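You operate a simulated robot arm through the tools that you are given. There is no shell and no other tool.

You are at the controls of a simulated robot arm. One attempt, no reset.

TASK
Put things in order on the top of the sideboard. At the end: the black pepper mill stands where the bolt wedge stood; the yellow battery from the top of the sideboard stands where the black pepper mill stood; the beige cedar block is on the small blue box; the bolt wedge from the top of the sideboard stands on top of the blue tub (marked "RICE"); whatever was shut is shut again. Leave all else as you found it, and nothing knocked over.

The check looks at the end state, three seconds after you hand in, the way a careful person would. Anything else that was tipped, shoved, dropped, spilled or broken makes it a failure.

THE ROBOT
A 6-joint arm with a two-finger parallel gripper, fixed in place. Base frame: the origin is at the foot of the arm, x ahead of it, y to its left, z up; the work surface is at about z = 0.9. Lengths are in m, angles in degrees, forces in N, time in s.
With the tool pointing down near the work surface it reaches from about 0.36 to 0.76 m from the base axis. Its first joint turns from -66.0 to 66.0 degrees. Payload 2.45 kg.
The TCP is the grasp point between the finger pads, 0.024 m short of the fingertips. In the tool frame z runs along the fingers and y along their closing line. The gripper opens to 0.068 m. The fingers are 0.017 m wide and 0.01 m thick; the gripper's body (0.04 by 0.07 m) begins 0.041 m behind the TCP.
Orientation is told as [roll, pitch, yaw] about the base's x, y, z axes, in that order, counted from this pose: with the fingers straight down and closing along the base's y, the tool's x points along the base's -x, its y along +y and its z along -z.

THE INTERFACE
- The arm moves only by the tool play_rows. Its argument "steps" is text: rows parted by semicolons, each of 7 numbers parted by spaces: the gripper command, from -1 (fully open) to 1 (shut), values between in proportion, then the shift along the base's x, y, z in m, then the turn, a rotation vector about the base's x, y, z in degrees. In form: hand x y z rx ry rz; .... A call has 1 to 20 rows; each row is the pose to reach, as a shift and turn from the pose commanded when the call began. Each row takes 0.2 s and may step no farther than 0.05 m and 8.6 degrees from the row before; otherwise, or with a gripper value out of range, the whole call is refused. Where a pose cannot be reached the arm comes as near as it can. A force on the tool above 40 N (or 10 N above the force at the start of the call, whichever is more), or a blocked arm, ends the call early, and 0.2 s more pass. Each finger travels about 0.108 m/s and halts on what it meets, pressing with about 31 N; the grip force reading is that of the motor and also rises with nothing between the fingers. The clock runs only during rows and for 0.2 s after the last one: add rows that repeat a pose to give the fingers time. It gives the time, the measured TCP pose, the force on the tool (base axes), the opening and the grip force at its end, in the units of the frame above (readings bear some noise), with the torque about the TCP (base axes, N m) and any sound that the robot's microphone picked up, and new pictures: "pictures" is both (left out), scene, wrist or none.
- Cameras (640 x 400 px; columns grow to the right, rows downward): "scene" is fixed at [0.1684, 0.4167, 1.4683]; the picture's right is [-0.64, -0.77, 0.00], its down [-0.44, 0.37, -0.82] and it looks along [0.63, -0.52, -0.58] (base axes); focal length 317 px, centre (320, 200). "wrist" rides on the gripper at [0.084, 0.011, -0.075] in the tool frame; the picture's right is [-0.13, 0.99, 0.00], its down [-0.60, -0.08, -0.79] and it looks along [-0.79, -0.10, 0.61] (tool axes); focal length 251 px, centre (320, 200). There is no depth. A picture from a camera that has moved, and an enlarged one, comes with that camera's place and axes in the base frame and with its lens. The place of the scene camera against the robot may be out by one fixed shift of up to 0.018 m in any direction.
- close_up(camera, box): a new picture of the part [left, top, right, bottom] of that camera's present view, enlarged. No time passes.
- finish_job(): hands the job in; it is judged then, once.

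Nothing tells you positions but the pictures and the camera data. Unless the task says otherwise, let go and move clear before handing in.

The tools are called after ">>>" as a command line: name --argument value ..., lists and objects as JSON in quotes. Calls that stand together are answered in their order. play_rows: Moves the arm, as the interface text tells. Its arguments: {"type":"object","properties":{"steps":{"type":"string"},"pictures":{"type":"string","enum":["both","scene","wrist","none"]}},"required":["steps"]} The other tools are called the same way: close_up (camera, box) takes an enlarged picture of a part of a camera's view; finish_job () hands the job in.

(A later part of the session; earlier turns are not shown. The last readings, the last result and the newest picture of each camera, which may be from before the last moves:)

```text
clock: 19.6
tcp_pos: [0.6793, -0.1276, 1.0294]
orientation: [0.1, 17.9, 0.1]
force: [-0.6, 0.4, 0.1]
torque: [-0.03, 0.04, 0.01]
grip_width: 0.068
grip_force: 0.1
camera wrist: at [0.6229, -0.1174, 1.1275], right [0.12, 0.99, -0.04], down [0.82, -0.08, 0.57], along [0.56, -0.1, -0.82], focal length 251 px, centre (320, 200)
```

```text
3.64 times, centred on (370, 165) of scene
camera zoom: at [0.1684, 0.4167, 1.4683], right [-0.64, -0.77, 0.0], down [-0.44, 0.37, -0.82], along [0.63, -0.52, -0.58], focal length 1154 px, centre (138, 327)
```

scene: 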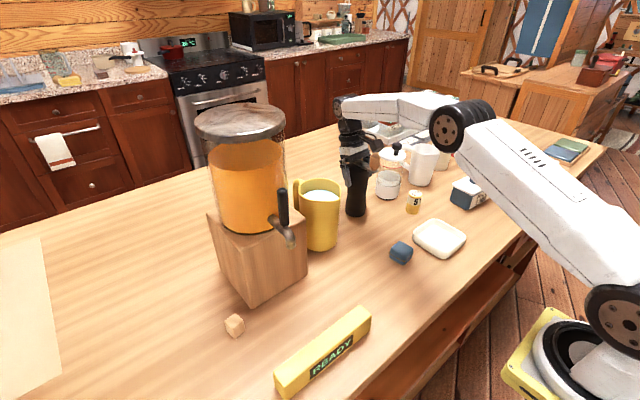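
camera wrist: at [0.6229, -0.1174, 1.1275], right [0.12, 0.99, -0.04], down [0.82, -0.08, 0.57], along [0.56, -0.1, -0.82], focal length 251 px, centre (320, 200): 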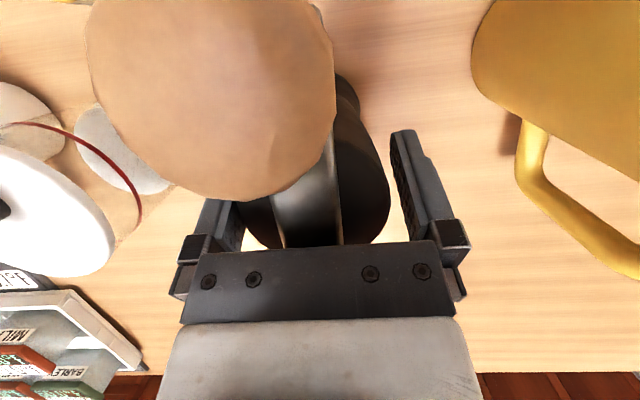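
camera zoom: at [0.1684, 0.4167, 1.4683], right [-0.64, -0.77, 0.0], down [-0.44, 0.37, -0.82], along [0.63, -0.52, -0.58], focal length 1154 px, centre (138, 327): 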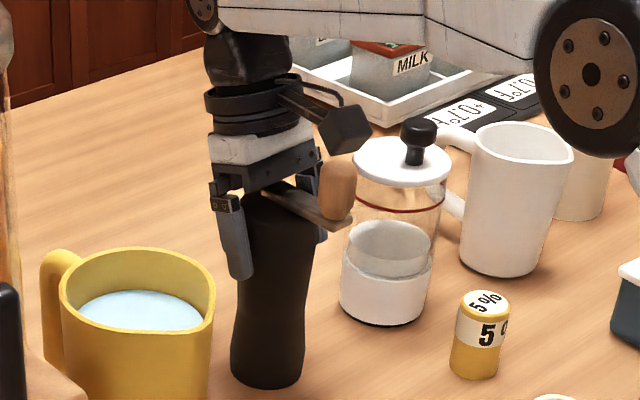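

The fingers are around the mill's top without contact. I'll shift 1 mm in -y to centre and close.

>>> play_rows --steps "-1 0 -0.0012 0 0 0 0; -1 0 -0.0012 0 0 0 0; 1 0 -0.0012 0 0 0 0; 1 0 -0.0012 0 0 0 0; 1 0 -0.0012 0 0 0 0"

>>> close_up --camera "scene" --box '[310, 110, 430, 220]'

```text
clock: 20.8
tcp_pos: [0.6793, -0.1307, 1.0291]
orientation: [0.0, 17.9, -0.1]
force: [0.0, -1.1, 0.1]
torque: [-0.08, 0.01, 0.04]
grip_width: 0.0577
grip_force: 31.2
camera wrist: at [0.6228, -0.119, 1.1275], right [0.12, 0.99, -0.04], down [0.82, -0.08, 0.57], along [0.56, -0.1, -0.82], focal length 251 px, centre (320, 200)
```

scene: 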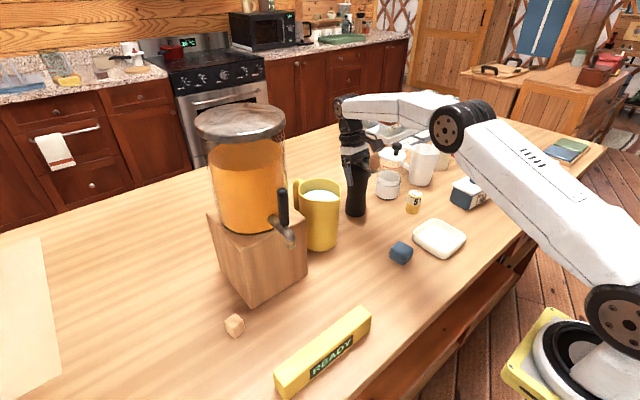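
wrist: 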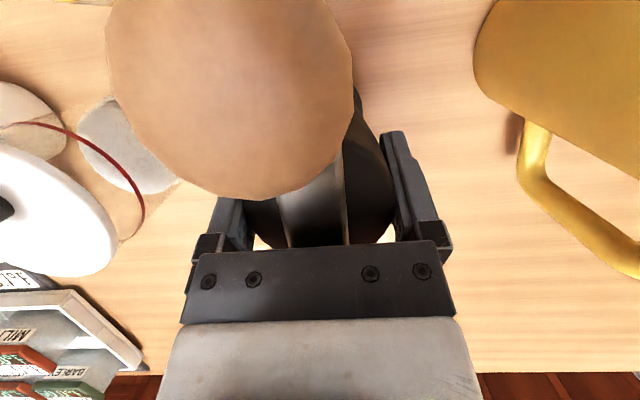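

```text
3.64 times, centred on (370, 165) of scene
camera zoom: at [0.1684, 0.4167, 1.4683], right [-0.64, -0.77, 0.0], down [-0.44, 0.37, -0.82], along [0.63, -0.52, -0.58], focal length 1154 px, centre (138, 327)
```

zoom: 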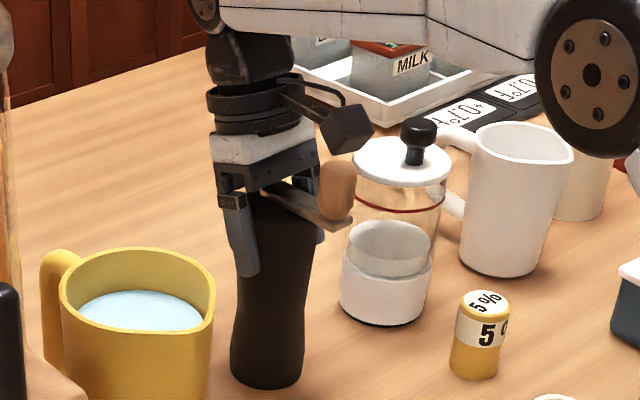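

The mill is gripped. I'll lift it straight up and check that it hangs upright.

>>> play_rows --steps "1 0 0 0.01 0 0 0; 1 0 0 0.03 0 0 0; 1 0 0 0.06 0 0 0; 1 0 0 0.09 0 0 0; 1 0 0 0.12 0 0 0; 1 0 0 0.12 0 0 0"

>>> close_up --camera "scene" --box '[310, 60, 430, 220]'

```text
clock: 22.2
tcp_pos: [0.6786, -0.1319, 1.1507]
orientation: [0.0, 18.0, 0.0]
force: [0.1, 0.4, -3.5]
torque: [0.01, 0.0, -0.01]
grip_width: 0.0576
grip_force: 30.9
camera wrist: at [0.6218, -0.1203, 1.2491], right [0.12, 0.99, -0.04], down [0.82, -0.08, 0.57], along [0.56, -0.1, -0.82], focal length 251 px, centre (320, 200)
```

scene: 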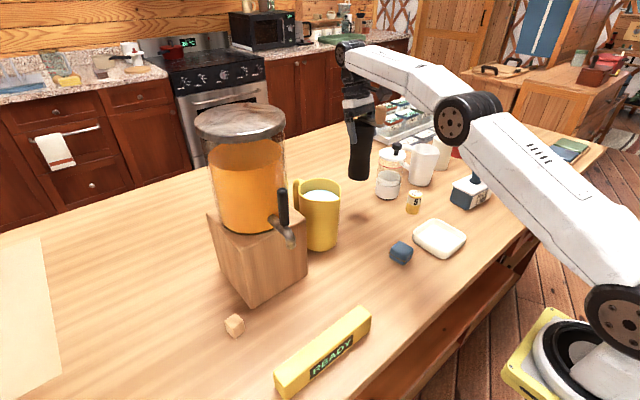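
wrist: 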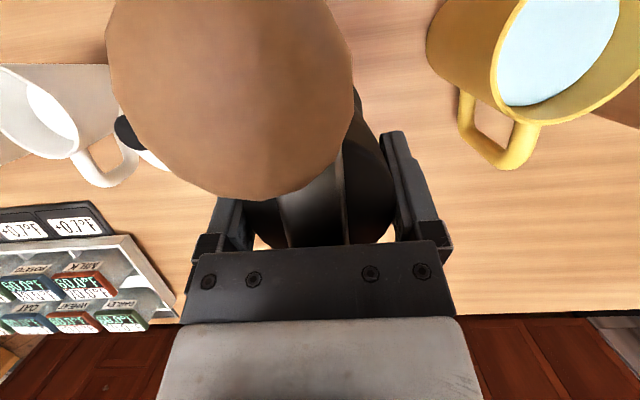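

```text
2.50 times, centred on (370, 140) of scene
camera zoom: at [0.1685, 0.4167, 1.4683], right [-0.64, -0.77, 0.0], down [-0.44, 0.37, -0.82], along [0.63, -0.52, -0.58], focal length 793 px, centre (195, 350)
```

zoom: 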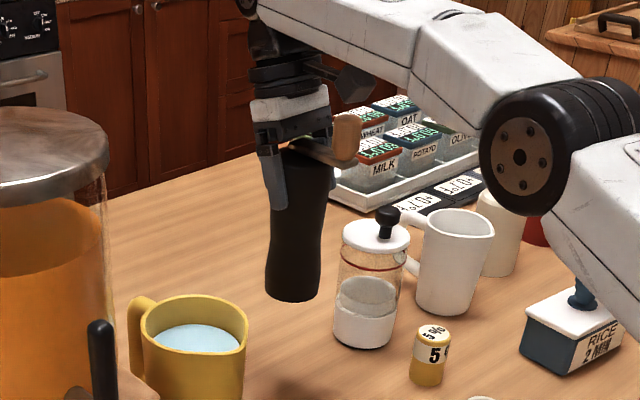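

The mill hangs upright at about 0.36 kg. I'll carry it back in -x and then across to where the wedge stood, near (0.451, 0.060).

>>> play_rows --steps "1 -0.03 0 0 0 0 0; 1 -0.07 0 0 0 0 0; 1 -0.11 0 0 0 0 0; 1 -0.15 0 0 0 0 0; 1 -0.19 0.01 0 0 0 0; 1 -0.22 0.03 0 0 0 0; 1 -0.228 0.07 0 0 0 0; 1 -0.228 0.11 0 0 0 0; 1 -0.228 0.15 0 0 0 0; 1 -0.228 0.18 0 0 0 0; 1 -0.228 0.191 0 0 0 0; 1 -0.228 0.191 0 0 0 0"

>>> close_up --camera "scene" --box '[260, 130, 460, 330]'

```text
clock: 24.8
tcp_pos: [0.4517, 0.062, 1.1483]
orientation: [0.0, 17.9, 0.0]
force: [-0.6, 0.4, -2.6]
torque: [0.0, -0.02, -0.03]
grip_width: 0.0579
grip_force: 30.9
camera wrist: at [0.3947, 0.0729, 1.2471], right [0.12, 0.99, -0.04], down [0.82, -0.08, 0.57], along [0.56, -0.1, -0.82], focal length 251 px, centre (320, 200)
```

scene: 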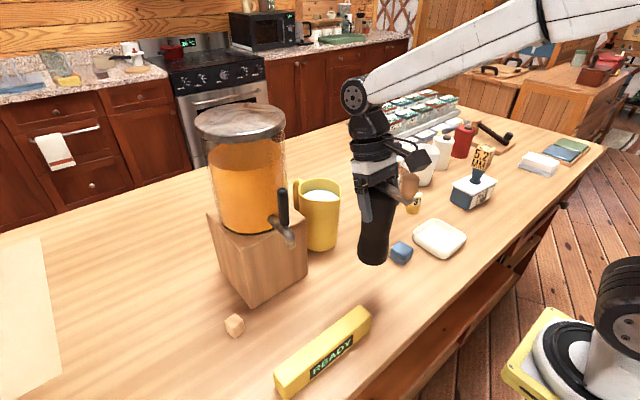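
wrist: 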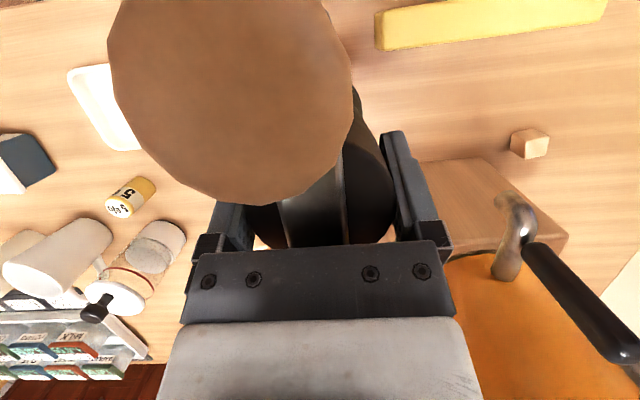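

```text
2.00 times, centred on (360, 230) of scene
camera zoom: at [0.1684, 0.4167, 1.4683], right [-0.64, -0.77, 0.0], down [-0.44, 0.37, -0.82], along [0.63, -0.52, -0.58], focal length 634 px, centre (240, 140)
```

zoom: 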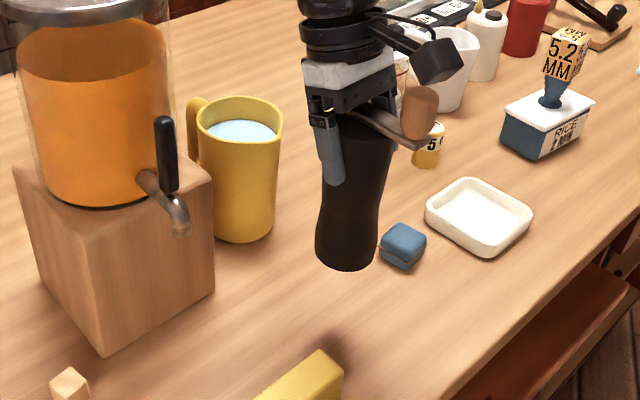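

I'm over the spot. I'll lower to about 5 mm above the table.

>>> play_rows --steps "1 0 -0.0015 -0.02 0 0 0; 1 0 -0.0015 -0.05 0 0 0; 1 0 -0.0015 -0.08 0 0 0; 1 0 -0.0015 -0.1 0 0 0; 1 0 -0.0015 -0.11 0 0 0; 1 0 -0.0015 -0.115 0 0 0; 1 0 -0.0015 -0.115 0 0 0"

>>> close_up --camera "scene" --box '[310, 200, 430, 320]'

```text
clock: 26.4
tcp_pos: [0.4512, 0.0597, 1.034]
orientation: [0.0, 18.0, 0.0]
force: [-0.5, 0.0, -3.8]
torque: [0.0, -0.03, -0.01]
grip_width: 0.0576
grip_force: 31.0
camera wrist: at [0.3949, 0.0706, 1.1325], right [0.12, 0.99, -0.04], down [0.82, -0.08, 0.57], along [0.56, -0.1, -0.82], focal length 251 px, centre (320, 200)
```

scene: 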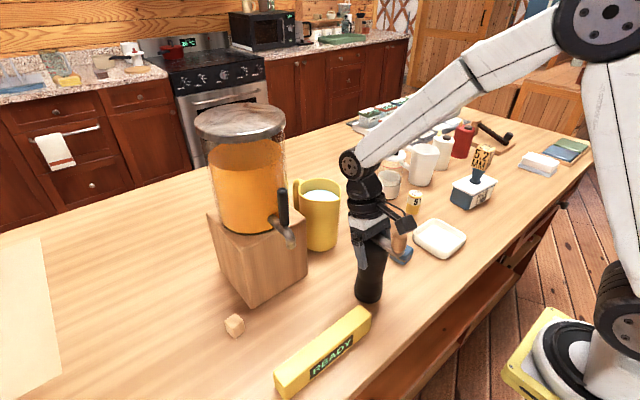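
wrist: 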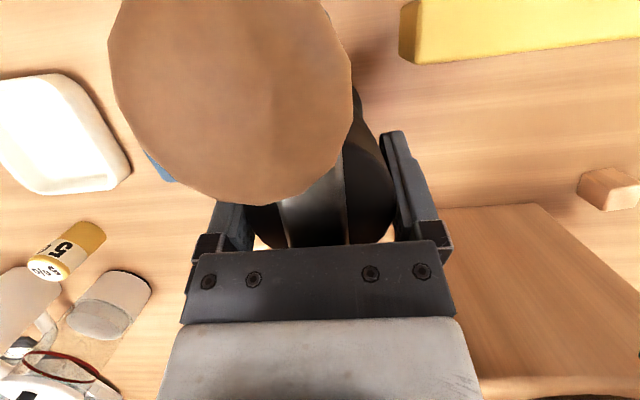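

```text
3.33 times, centred on (370, 260) of scene
camera zoom: at [0.1684, 0.4167, 1.4683], right [-0.64, -0.77, 0.0], down [-0.44, 0.37, -0.82], along [0.63, -0.52, -0.58], focal length 1058 px, centre (153, 0)
```

zoom: 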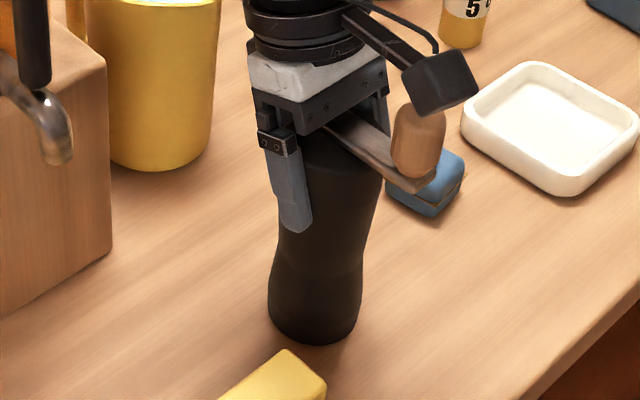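

The mill base lines up with where the wedge's foot was. I'll make the final millimetres of descent with force checks.

>>> play_rows --steps "1 0 0 -0.002 0 0 0; 1 0 0 -0.0035 0 0 0; 1 0 0 -0.0035 0 0 0" --pictures "none"

```text
clock: 27.2
tcp_pos: [0.4518, 0.0589, 1.0313]
orientation: [-0.1, 17.9, -0.1]
force: [-0.5, -0.7, -2.4]
torque: [-0.01, -0.02, 0.01]
grip_width: 0.0574
grip_force: 30.7
```

>>> play_rows --steps "1 0 0 -0.0012 0 0 0; 1 0 0 -0.0012 0 0 0" --pictures "none"

```text
clock: 27.8
tcp_pos: [0.4514, 0.0592, 1.0287]
orientation: [0.0, 18.0, 0.0]
force: [0.4, -0.9, -2.2]
torque: [0.0, -0.04, 0.0]
grip_width: 0.0575
grip_force: 30.4
```

>>> play_rows --steps "1 0 0 -0.001 0 0 0; 1 0 0 -0.001 0 0 0" --pictures "none"

```text
clock: 28.4
tcp_pos: [0.4511, 0.0594, 1.0302]
orientation: [0.0, 18.0, 0.1]
force: [-4.4, -2.8, 16.8]
torque: [-0.3, 0.33, 0.0]
grip_width: 0.0577
grip_force: 31.7
```

There's firm contact now, so I'll ease up slightly.

>>> play_rows --steps "1 0 0 0.0007 0 0 0; 1 0 0 0.0007 0 0 0" --pictures "none"

```text
clock: 29.0
tcp_pos: [0.4515, 0.0595, 1.0292]
orientation: [0.0, 18.0, 0.0]
force: [-1.2, -1.3, 0.1]
torque: [-0.11, 0.03, 0.0]
grip_width: 0.0579
grip_force: 31.4
```

Force is near zero, so the mill is resting on the table. I'll open the gripper.

>>> play_rows --steps "-0.75 0 0 0 0 0 0; -0.85 0 0 0 0 0 0; -1 0 0 0 0 0 0; -1 0 0 0 0 0 0"

>>> close_up --camera "scene" --box '[310, 200, 430, 320]'

```text
clock: 30.0
tcp_pos: [0.4513, 0.0601, 1.0302]
orientation: [0.0, 17.9, 0.1]
force: [0.4, 0.9, -0.4]
torque: [-0.02, -0.02, 0.03]
grip_width: 0.0679
grip_force: 0.1
camera wrist: at [0.3948, 0.0705, 1.128], right [0.12, 0.99, -0.04], down [0.82, -0.08, 0.57], along [0.56, -0.1, -0.82], focal length 251 px, centre (320, 200)
```

scene: 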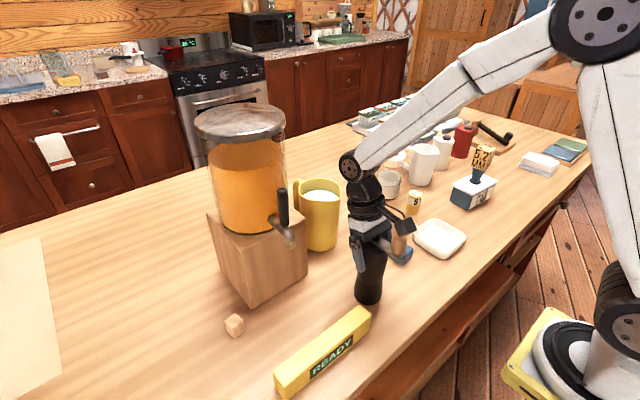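
wrist: 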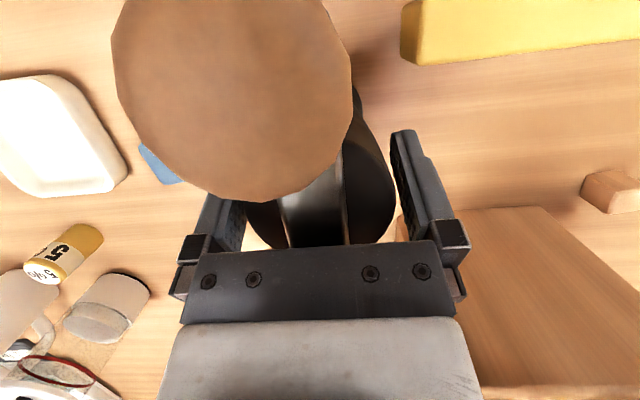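

```text
3.33 times, centred on (370, 260) of scene
camera zoom: at [0.1684, 0.4167, 1.4683], right [-0.64, -0.77, 0.0], down [-0.44, 0.37, -0.82], along [0.63, -0.52, -0.58], focal length 1058 px, centre (153, 0)
```

zoom: 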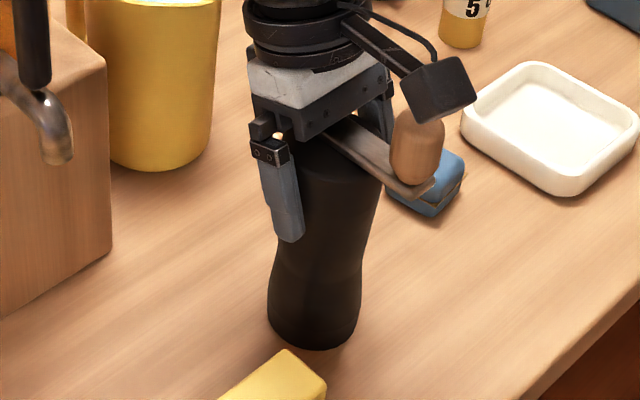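

The mill stands in its new place. I'll rise clear and travel towards the battery while straightening the tool.

>>> play_rows --steps "-1 0 0 0.015 0 0 0; -1 0 0 0.04 0 0 0; -1 0 0 0.08 0 0 0; -1 0 0 0.12 0 0 0; -1 0 0 0.155 0 0 0; -1 0.005 -0.045 0.16 0 -4 0; -1 0.01 -0.09 0.16 0 -9 0; -1 0.02 -0.135 0.16 0 -14 0; -1 0.03 -0.18 0.16 0 -18 0; -1 0.04 -0.22 0.15 0 -18 0; -1 0.05 -0.26 0.13 0 -18 0; -1 0.06 -0.30 0.12 0 -18 0; -1 0.06 -0.317 0.10 0 -18 0; -1 0.06 -0.317 0.10 0 -18 0"

>>> close_up --camera "wrist" --box '[220, 0, 420, 160]'

>>> close_up --camera "scene" --box '[300, 180, 440, 320]'

```text
clock: 33.0
tcp_pos: [0.5136, -0.2586, 1.129]
orientation: [0.0, 0.0, 0.0]
force: [-0.3, 0.3, -0.7]
torque: [-0.03, 0.04, 0.01]
grip_width: 0.0681
grip_force: 0.1
camera wrist: at [0.4304, -0.2482, 1.2045], right [0.13, 0.99, 0.0], down [0.6, -0.08, 0.79], along [0.79, -0.1, -0.61], focal length 251 px, centre (320, 200)
```

scene: 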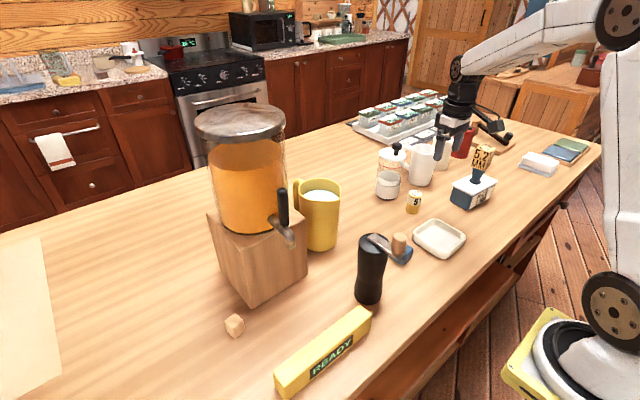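
wrist: 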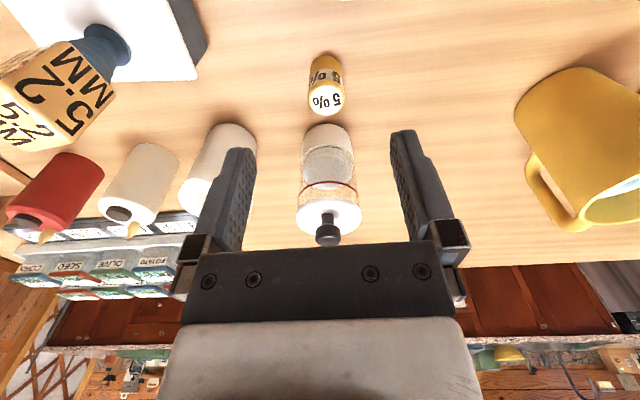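

```text
2.50 times, centred on (320, 80) of wrist
camera zoom: at [0.4304, -0.2482, 1.2045], right [0.13, 0.99, 0.0], down [0.6, -0.08, 0.79], along [0.79, -0.1, -0.61], focal length 629 px, centre (320, 500)
```

zoom: 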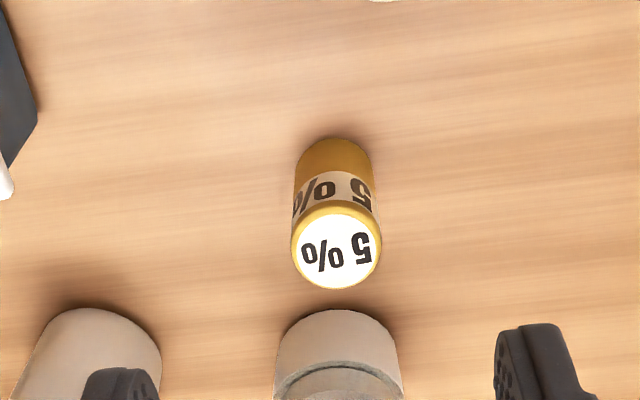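

```text
2.86 times, centred on (370, 250) of scene
camera zoom: at [0.1684, 0.4167, 1.4683], right [-0.64, -0.77, 0.0], down [-0.44, 0.37, -0.82], along [0.63, -0.52, -0.58], focal length 906 px, centre (177, 57)
```

zoom: 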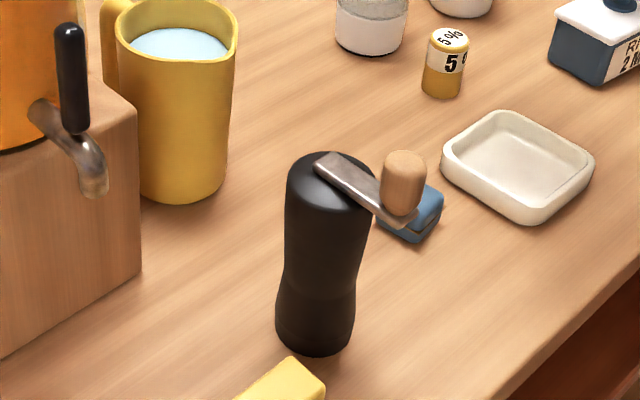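

The mill stands steady. The battery centre is at (0.571, -0.260), about 37 mm in diameter and 62 mm tall. I'll descend around it.

>>> play_rows --steps "-1 0.03 -0.0005 -0.03 0 0 0; -1 0.057 -0.001 -0.06 0 0 0; -1 0.057 -0.001 -0.1 0 0 0; -1 0.057 -0.001 -0.14 0 0 0; -1 0.057 -0.001 -0.17 0 0 0; -1 0.057 -0.001 -0.192 0 0 0; -1 0.057 -0.001 -0.192 0 0 0"

>>> close_up --camera "scene" --box '[360, 110, 480, 230]'

```text
clock: 34.6
tcp_pos: [0.5689, -0.2593, 0.9399]
orientation: [-0.1, 0.1, 0.1]
force: [0.9, -0.6, -0.1]
torque: [0.0, 0.02, 0.01]
grip_width: 0.0679
grip_force: 0.1
camera wrist: at [0.4846, -0.249, 1.0153], right [0.13, 0.99, 0.0], down [0.6, -0.08, 0.79], along [0.79, -0.1, -0.61], focal length 251 px, centre (320, 200)
```

scene: 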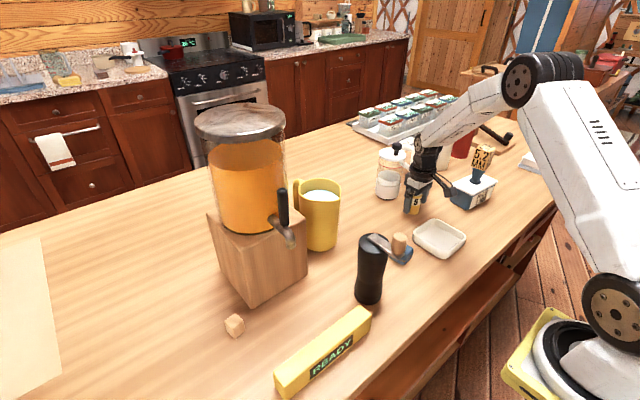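
wrist: 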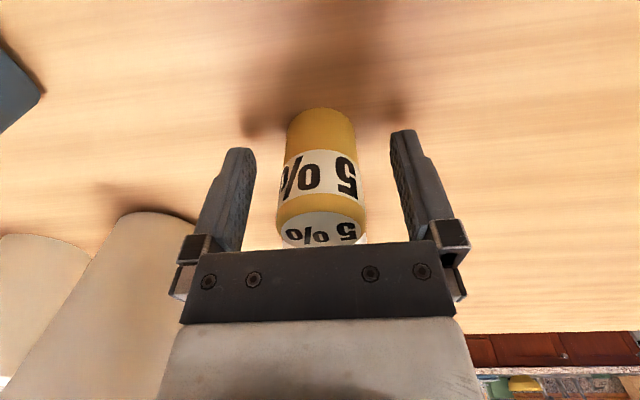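

```text
3.33 times, centred on (420, 170) of scene
camera zoom: at [0.1684, 0.4167, 1.4683], right [-0.64, -0.77, 0.0], down [-0.44, 0.37, -0.82], along [0.63, -0.52, -0.58], focal length 1058 px, centre (-13, 300)
```

zoom: 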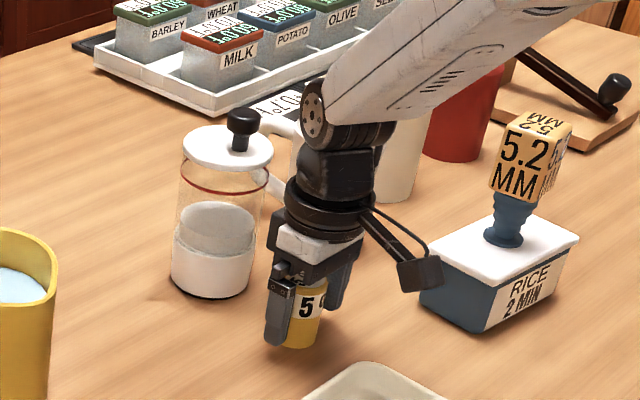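

The battery sits between the pads. I'll close on it.

>>> play_rows --steps "1 0 0 0 0 0 0; 1 0 0 0 0 0 0; 1 0 0 0 0 0 0" --pictures "wrist"

```text
clock: 35.4
tcp_pos: [0.5684, -0.259, 0.9393]
orientation: [0.1, 0.0, 0.0]
force: [0.5, 0.6, 0.1]
torque: [-0.02, -0.02, -0.01]
grip_width: 0.0368
grip_force: 31.1
camera wrist: at [0.4845, -0.249, 1.0156], right [0.13, 0.99, 0.0], down [0.6, -0.08, 0.79], along [0.79, -0.1, -0.61], focal length 251 px, centre (320, 200)
```

wrist: 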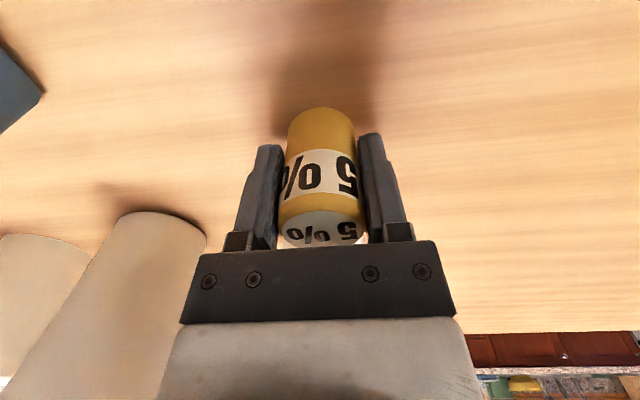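

The battery is gripped at 0.0368 m. I'll lift it and move to the mill's old spot, (0.678, -0.130), passing in front of the glass press.

>>> play_rows --steps "1 0 0 0.025 0 0 0; 1 0 0 0.06 0 0 0; 1 0 0 0.1 0 0 0; 1 0 0 0.14 0 0 0; 1 0 0.04 0.14 0 0 0; 1 0 0.08 0.14 0 0 0; 1 0.01 0.115 0.14 0 0 0; 1 0.035 0.1295 0.14 0 0 0; 1 0.07 0.1295 0.14 0 0 0; 1 0.1 0.1295 0.14 0 0 0; 1 0.1075 0.1295 0.13 0 0 0; 1 0.1075 0.1295 0.1 0 0 0; 1 0.1075 0.1295 0.06 0 0 0; 1 0.1075 0.1295 0.06 0 0 0"

>>> close_up --camera "scene" --box '[310, 110, 430, 230]'

```text
clock: 38.4
tcp_pos: [0.6758, -0.1282, 0.9976]
orientation: [0.0, 0.0, 0.0]
force: [0.2, -0.6, -0.4]
torque: [-0.02, 0.0, -0.02]
grip_width: 0.037
grip_force: 31.4
camera wrist: at [0.5934, -0.1182, 1.0743], right [0.13, 0.99, 0.0], down [0.6, -0.08, 0.79], along [0.79, -0.1, -0.61], focal length 251 px, centre (320, 200)
```

scene: 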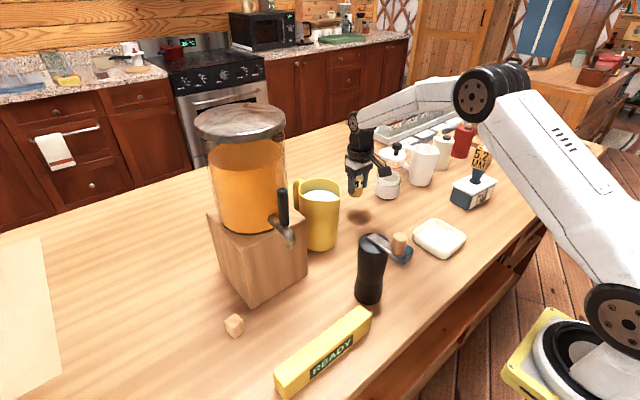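
wrist: 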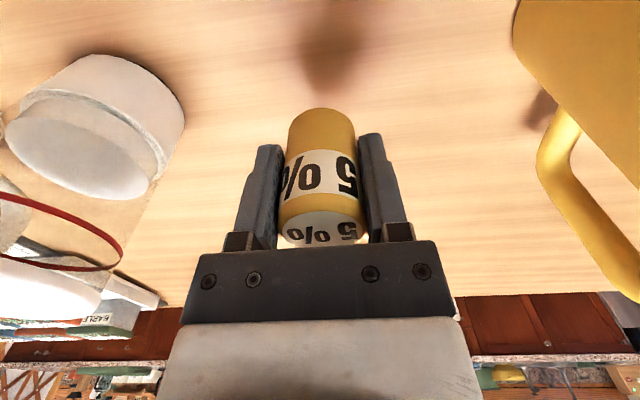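

```text
3.33 times, centred on (370, 170) of scene
camera zoom: at [0.1684, 0.4167, 1.4683], right [-0.64, -0.77, 0.0], down [-0.44, 0.37, -0.82], along [0.63, -0.52, -0.58], focal length 1058 px, centre (153, 300)
```

zoom: 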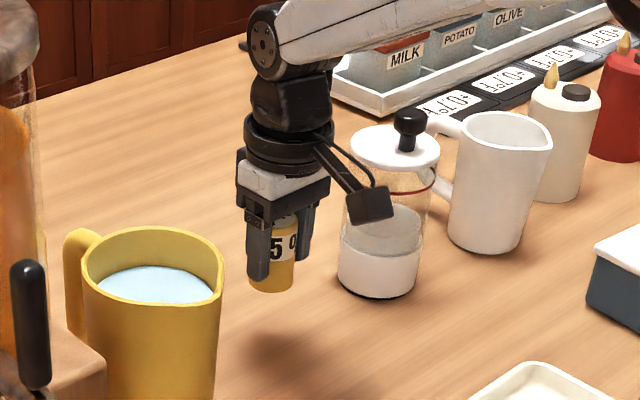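

Positioned over the spot. I'll lower to just above the table.

>>> play_rows --steps "1 0 -0.0008 -0.02 0 0 0; 1 0 -0.0008 -0.04 0 0 0; 1 0 -0.0008 -0.05 0 0 0; 1 0 -0.0008 -0.055 0 0 0; 1 0 -0.0008 -0.055 0 0 0" --pictures "scene"

>>> close_up --camera "scene" --box '[310, 130, 410, 230]'

```text
clock: 39.6
tcp_pos: [0.6766, -0.1286, 0.9427]
orientation: [0.0, 0.0, 0.0]
force: [-0.2, 0.7, -1.8]
torque: [-0.02, 0.0, -0.03]
grip_width: 0.0371
grip_force: 31.4
```

scene: 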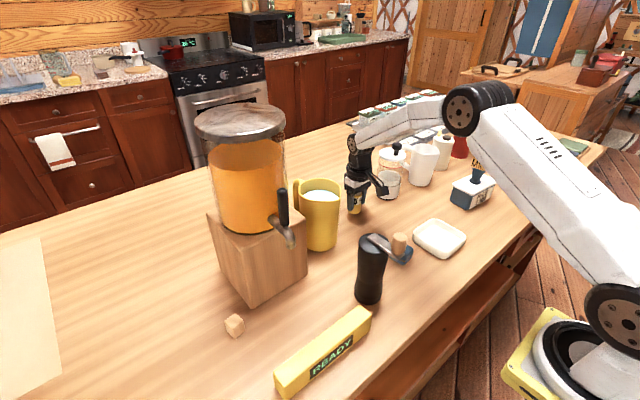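

```text
4.00 times, centred on (360, 180) of scene
camera zoom: at [0.1684, 0.4167, 1.4683], right [-0.64, -0.77, 0.0], down [-0.44, 0.37, -0.82], along [0.63, -0.52, -0.58], focal length 1269 px, centre (160, 280)
```

zoom: 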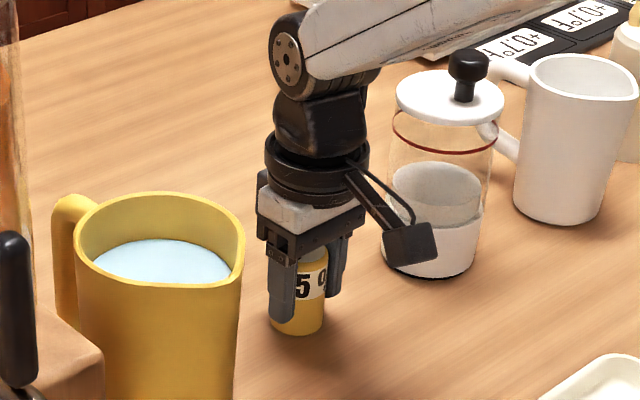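

>>> play_rows --steps "1 0 0 -0.002 0 0 0; 1 0 0 -0.002 0 0 0" --pictures "none"

```text
clock: 40.2
tcp_pos: [0.6762, -0.1285, 0.9408]
orientation: [0.0, 0.0, 0.1]
force: [1.4, 0.0, -1.5]
torque: [0.03, -0.01, 0.03]
grip_width: 0.0369
grip_force: 31.1
```

>>> play_rows --steps "1 0 0 -0.001 0 0 0; 1 0 0 -0.001 0 0 0" --pictures "none"

```text
clock: 40.8
tcp_pos: [0.6765, -0.1291, 0.9401]
orientation: [0.1, 0.0, -0.1]
force: [-1.2, -0.8, -0.6]
torque: [0.01, 0.0, 0.01]
grip_width: 0.0367
grip_force: 30.7
```

>>> play_rows --steps "1 0 0 -0.001 0 0 0; 1 0 0 -0.001 0 0 0" --pictures "none"

```text
clock: 41.4
tcp_pos: [0.677, -0.1293, 0.9381]
orientation: [0.1, -0.1, -0.1]
force: [-4.3, 0.6, 10.5]
torque: [0.03, 0.14, -0.02]
grip_width: 0.037
grip_force: 31.0
```

Contact with the table. I'll ease up 0.6 mm and release.

>>> play_rows --steps "1 0 0 0.0006 0 0 0; 1 0 0 0.0006 0 0 0; -0.2 0 0 0.0006 0 0 0; -0.5 0 0 0.0006 0 0 0; -1 0 0 0.0006 0 0 0; -1 0 0 0.0006 0 0 0"

>>> close_up --camera "scene" --box '[310, 130, 410, 230]'

```text
clock: 42.8
tcp_pos: [0.6768, -0.1297, 0.9389]
orientation: [0.1, 0.0, -0.1]
force: [-0.1, 0.3, -0.1]
torque: [0.01, -0.01, 0.0]
grip_width: 0.0681
grip_force: 0.0
camera wrist: at [0.5922, -0.1184, 1.0153], right [0.13, 0.99, 0.0], down [0.6, -0.08, 0.79], along [0.79, -0.1, -0.61], focal length 251 px, centre (320, 200)
```

scene: 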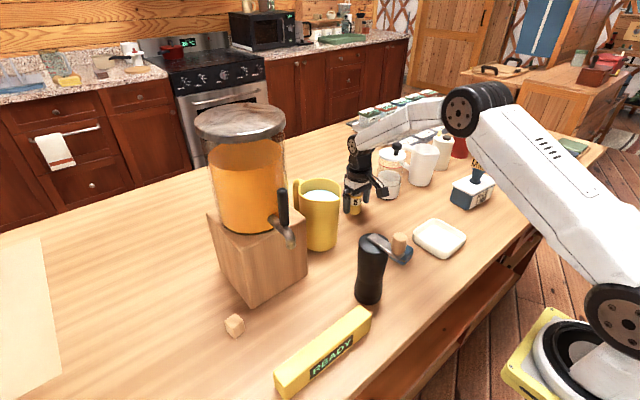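
wrist: 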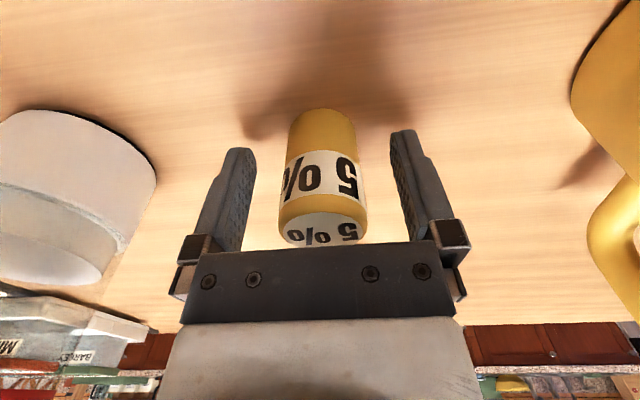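

```text
4.00 times, centred on (360, 180) of scene
camera zoom: at [0.1684, 0.4167, 1.4683], right [-0.64, -0.77, 0.0], down [-0.44, 0.37, -0.82], along [0.63, -0.52, -0.58], focal length 1269 px, centre (160, 280)
```

zoom: 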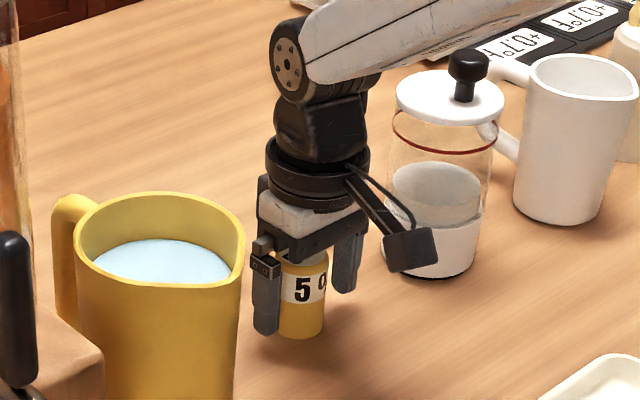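

The battery stands at the mill's old spot. Next I'll rise, retreat, and swing around in front towards the cedar block, keeping well clear of the mill and the dispenser tap.

>>> play_rows --steps "-1 0 0 0.025 0 0 0; -1 0 0 0.06 0 0 0; -1 0 0 0.1 0 0 0; -1 -0.02 0 0.14 0 0 0; -1 -0.05 0 0.175 0 0 0; -1 -0.09 0 0.205 0 0 0; -1 -0.13 0 0.23 0 0 0; -1 -0.17 0 0.25 0 0 0; -1 -0.21 0 0.26 0 0 0; -1 -0.237 0.02 0.26 0 0 0; -1 -0.237 0.065 0.26 0 0 0; -1 -0.237 0.11 0.26 0 0 0; -1 -0.237 0.155 0.26 0 0 0; -1 -0.237 0.2 0.26 0 0 0; -1 -0.237 0.245 0.26 0 0 0; -1 -0.237 0.29 0.26 0 0 0; -1 -0.237 0.335 0.26 0 0 0; -1 -0.237 0.38 0.26 0 0 3; -1 -0.237 0.42 0.26 0 0 7; -1 -0.237 0.42 0.26 0 0 7"

>>> close_up --camera "wrist" --box '[200, 0, 440, 200]'

```text
clock: 47.0
tcp_pos: [0.4394, 0.2915, 1.1994]
orientation: [0.0, 0.1, 7.1]
force: [1.3, -0.2, 0.4]
torque: [0.02, 0.02, 0.0]
grip_width: 0.0682
grip_force: 0.1
camera wrist: at [0.3556, 0.2923, 1.2761], right [0.01, 1.0, 0.0], down [0.61, 0.0, 0.79], along [0.79, -0.01, -0.61], focal length 251 px, centre (320, 200)
```

scene: 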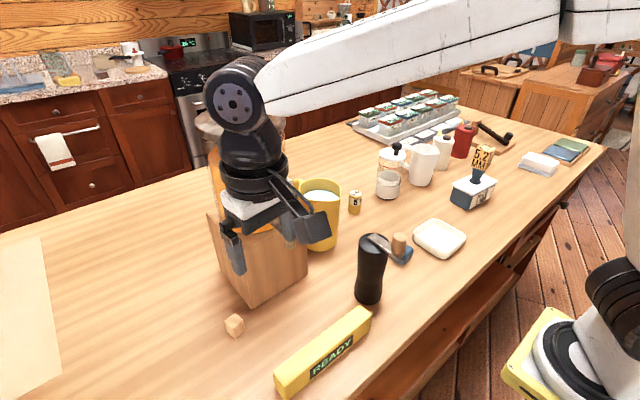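
wrist: 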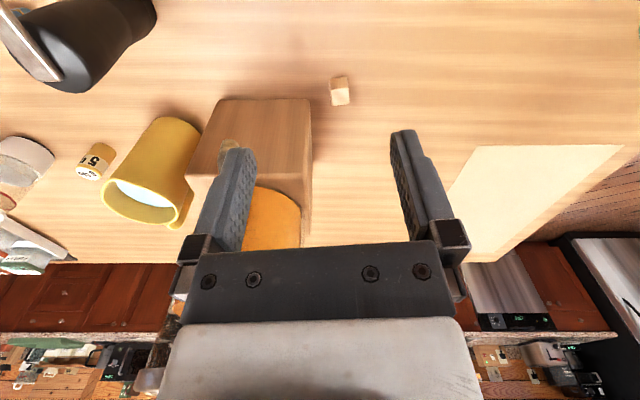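

```text
2.00 times, centred on (320, 100) of wrist
camera zoom: at [0.3556, 0.2923, 1.2761], right [0.01, 1.0, 0.0], down [0.61, 0.0, 0.79], along [0.79, -0.01, -0.61], focal length 503 px, centre (320, 400)
```

zoom: 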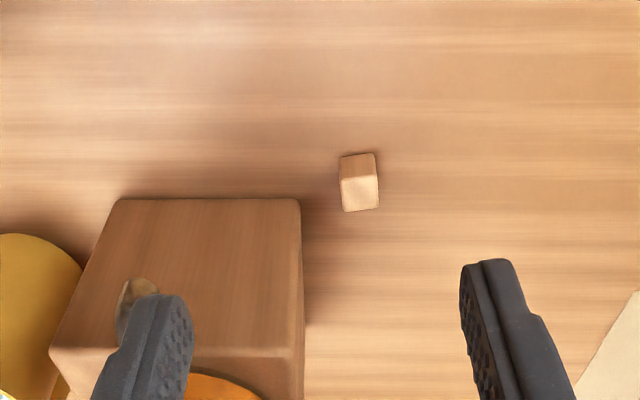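

The cedar block is centred at about (0.557, 0.3205) with a yaw of about 7°. I'll go above it and descend part-way.

>>> play_rows --steps "-1 0.025 0.0295 0 0 0 0; -1 0.065 0.0295 -0.02 0 0 0; -1 0.1 0.0295 -0.05 0 0 0; -1 0.117 0.0295 -0.085 0 0 0; -1 0.117 0.0295 -0.125 0 0 0; -1 0.117 0.0295 -0.165 0 0 0; -1 0.117 0.0295 -0.19 0 0 0; -1 0.117 0.0295 -0.19 0 0 0"

>>> close_up --camera "wrist" --box '[200, 0, 440, 200]'

>>> close_up --camera "scene" --box '[180, 140, 340, 350]'

```text
clock: 48.8
tcp_pos: [0.556, 0.3223, 1.009]
orientation: [-0.1, 0.0, 7.1]
force: [-0.1, -0.8, -1.1]
torque: [-0.02, 0.01, 0.01]
grip_width: 0.0679
grip_force: 0.1
camera wrist: at [0.4718, 0.3219, 1.0844], right [0.01, 1.0, 0.0], down [0.61, 0.0, 0.79], along [0.79, -0.01, -0.61], focal length 251 px, centre (320, 200)
```

scene: 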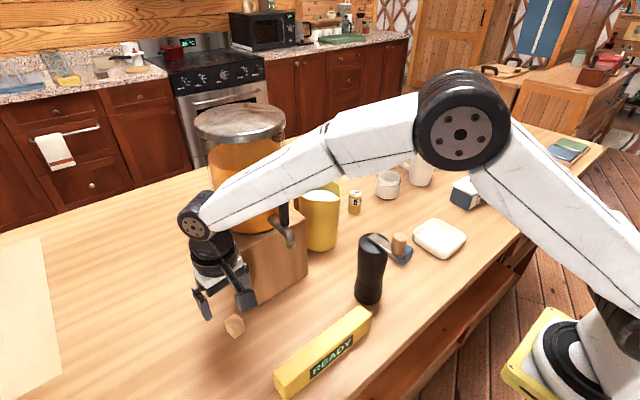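
wrist: 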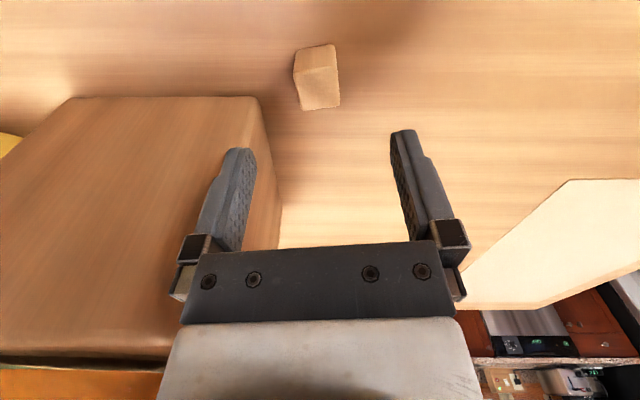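

```text
2.00 times, centred on (320, 100) of wrist
camera zoom: at [0.4718, 0.3219, 1.0844], right [0.01, 1.0, 0.0], down [0.61, 0.0, 0.79], along [0.79, -0.01, -0.61], focal length 503 px, centre (320, 400)
```

zoom: 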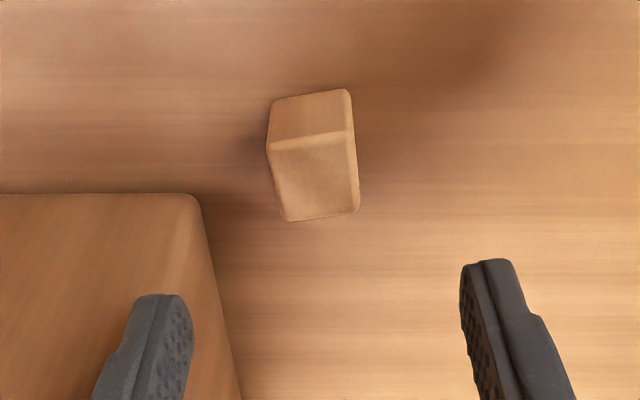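

```text
1.90 times, centred on (260, 245) of scene
camera zoom: at [0.1684, 0.4167, 1.4683], right [-0.64, -0.77, 0.0], down [-0.44, 0.37, -0.82], along [0.63, -0.52, -0.58], focal length 604 px, centre (434, 114)
```

zoom: 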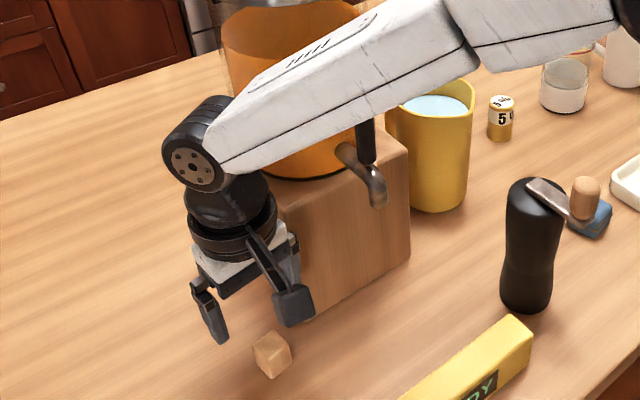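

The block is lined up. I'll descend to grasp height with the tips about 5 mm above the table.

>>> play_rows --steps "-1 0.0005 -0.001 -0.03 0 0 0; -1 0.0005 -0.001 -0.055 0 0 0; -1 0.0005 -0.001 -0.072 0 0 0; -1 0.0005 -0.001 -0.08 0 0 0; -1 0.0005 -0.001 -0.08 0 0 0"

>>> close_up --camera "scene" --box '[180, 220, 320, 350]'

```text
clock: 50.0
tcp_pos: [0.5569, 0.3203, 0.9281]
orientation: [0.0, 0.0, 7.0]
force: [-0.4, -0.2, -0.2]
torque: [-0.05, -0.02, 0.05]
grip_width: 0.068
grip_force: 0.1
camera wrist: at [0.4725, 0.3205, 1.0048], right [0.01, 1.0, 0.0], down [0.61, 0.0, 0.79], along [0.79, -0.01, -0.61], focal length 251 px, centre (320, 200)
```

scene: 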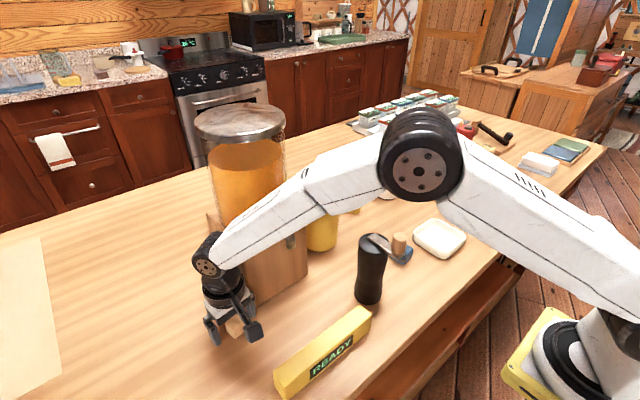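
wrist: 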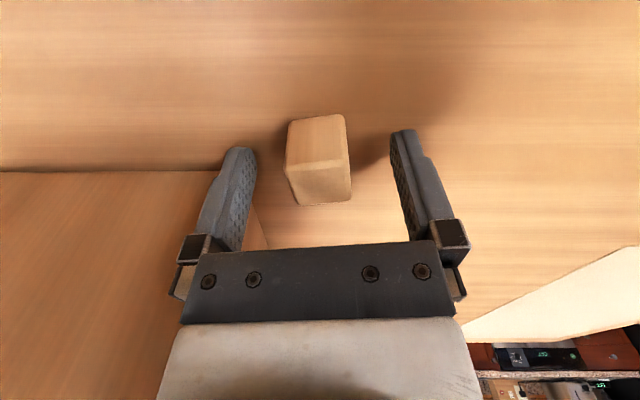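

```text
3.08 times, centred on (250, 285) of scene
camera zoom: at [0.1684, 0.4167, 1.4683], right [-0.64, -0.77, 0.0], down [-0.44, 0.37, -0.82], along [0.63, -0.52, -0.58], focal length 976 px, centre (535, -62)
```

zoom: 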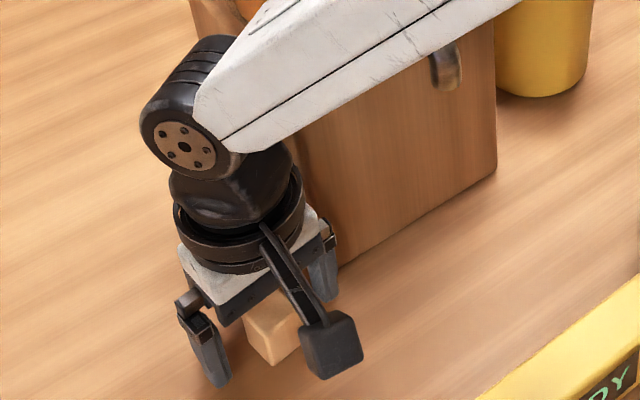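

The block is between the fingertips. I'll close.

>>> play_rows --steps "1 0 0 0 0 0 0; 1 0 0 0 0 0 0; 1 0 0 0 0 0 0" --pictures "wrist"

```text
clock: 50.8
tcp_pos: [0.5562, 0.3207, 0.9283]
orientation: [0.0, 0.0, 7.0]
force: [0.1, -0.3, 0.1]
torque: [-0.02, -0.01, 0.03]
grip_width: 0.0257
grip_force: 31.3
camera wrist: at [0.4725, 0.3205, 1.0051], right [0.01, 1.0, 0.0], down [0.61, 0.0, 0.79], along [0.79, -0.01, -0.61], focal length 251 px, centre (320, 200)
```

wrist: 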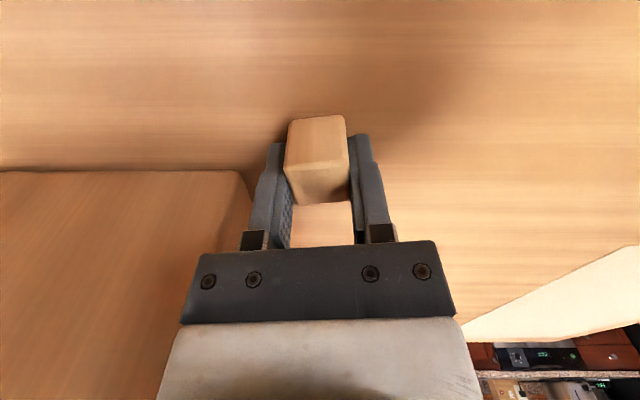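

The block is gripped at 0.0257 m. I'll lift, back away, and carry it high over in front of the mill to the blue box.

>>> play_rows --steps "1 0 0 0.03 0 0 0; 1 0 0 0.07 0 0 0; 1 0 0 0.11 0 0 0; 1 0 0 0.15 0 0 0; 1 0 0 0.19 0 0 0; 1 -0.03 0 0.22 0 0 0; 1 -0.065 0 0.25 0 0 0; 1 -0.1 -0.01 0.27 0 0 0; 1 -0.117 -0.045 0.27 0 0 0; 1 -0.117 -0.09 0.27 0 0 0; 1 -0.117 -0.135 0.27 0 0 0; 1 -0.117 -0.18 0.27 0 0 0; 1 -0.117 -0.225 0.27 0 0 0; 1 -0.117 -0.27 0.27 0 0 0; 1 -0.117 -0.315 0.27 0 0 0; 1 -0.117 -0.355 0.27 0 0 0; 1 -0.117 -0.385 0.27 0 0 0; 1 -0.117 -0.4025 0.26 0 0 0; 1 -0.117 -0.4025 0.23 0 0 0; 1 -0.117 -0.4025 0.23 0 0 0"

>>> close_up --camera "wrist" --box '[220, 0, 420, 160]'

>>> close_up --camera "scene" --box '[340, 180, 440, 300]'

```text
clock: 55.0
tcp_pos: [0.4385, -0.0819, 1.1603]
orientation: [0.0, 0.0, 7.1]
force: [0.2, 0.1, 0.1]
torque: [0.04, 0.02, 0.03]
grip_width: 0.0257
grip_force: 30.8
camera wrist: at [0.3542, -0.0827, 1.2356], right [0.01, 1.0, 0.0], down [0.61, 0.0, 0.79], along [0.79, -0.01, -0.61], focal length 251 px, centre (320, 200)
```

scene: 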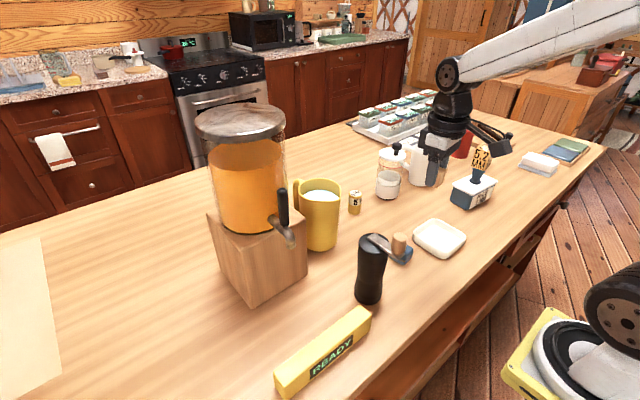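
wrist: 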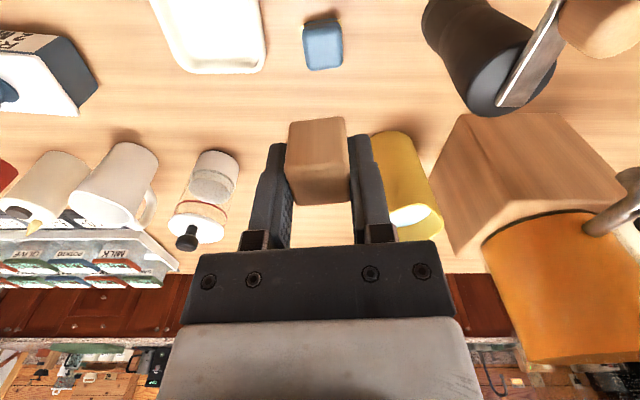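

```text
2.50 times, centred on (320, 80) of wrist
camera zoom: at [0.3542, -0.0827, 1.2356], right [0.01, 1.0, 0.0], down [0.61, 0.0, 0.79], along [0.79, -0.01, -0.61], focal length 629 px, centre (320, 500)
```

zoom: 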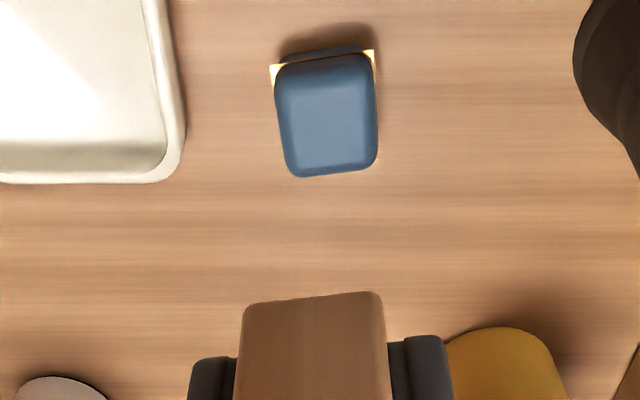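

```text
3.33 times, centred on (390, 240) of scene
camera zoom: at [0.1684, 0.4167, 1.4683], right [-0.64, -0.77, 0.0], down [-0.44, 0.37, -0.82], along [0.63, -0.52, -0.58], focal length 1058 px, centre (87, 67)
```

zoom: 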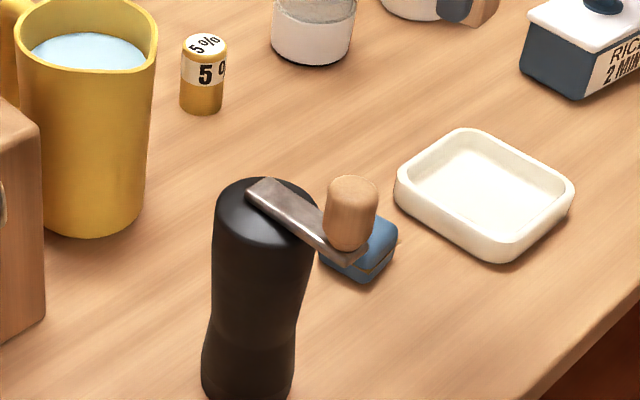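

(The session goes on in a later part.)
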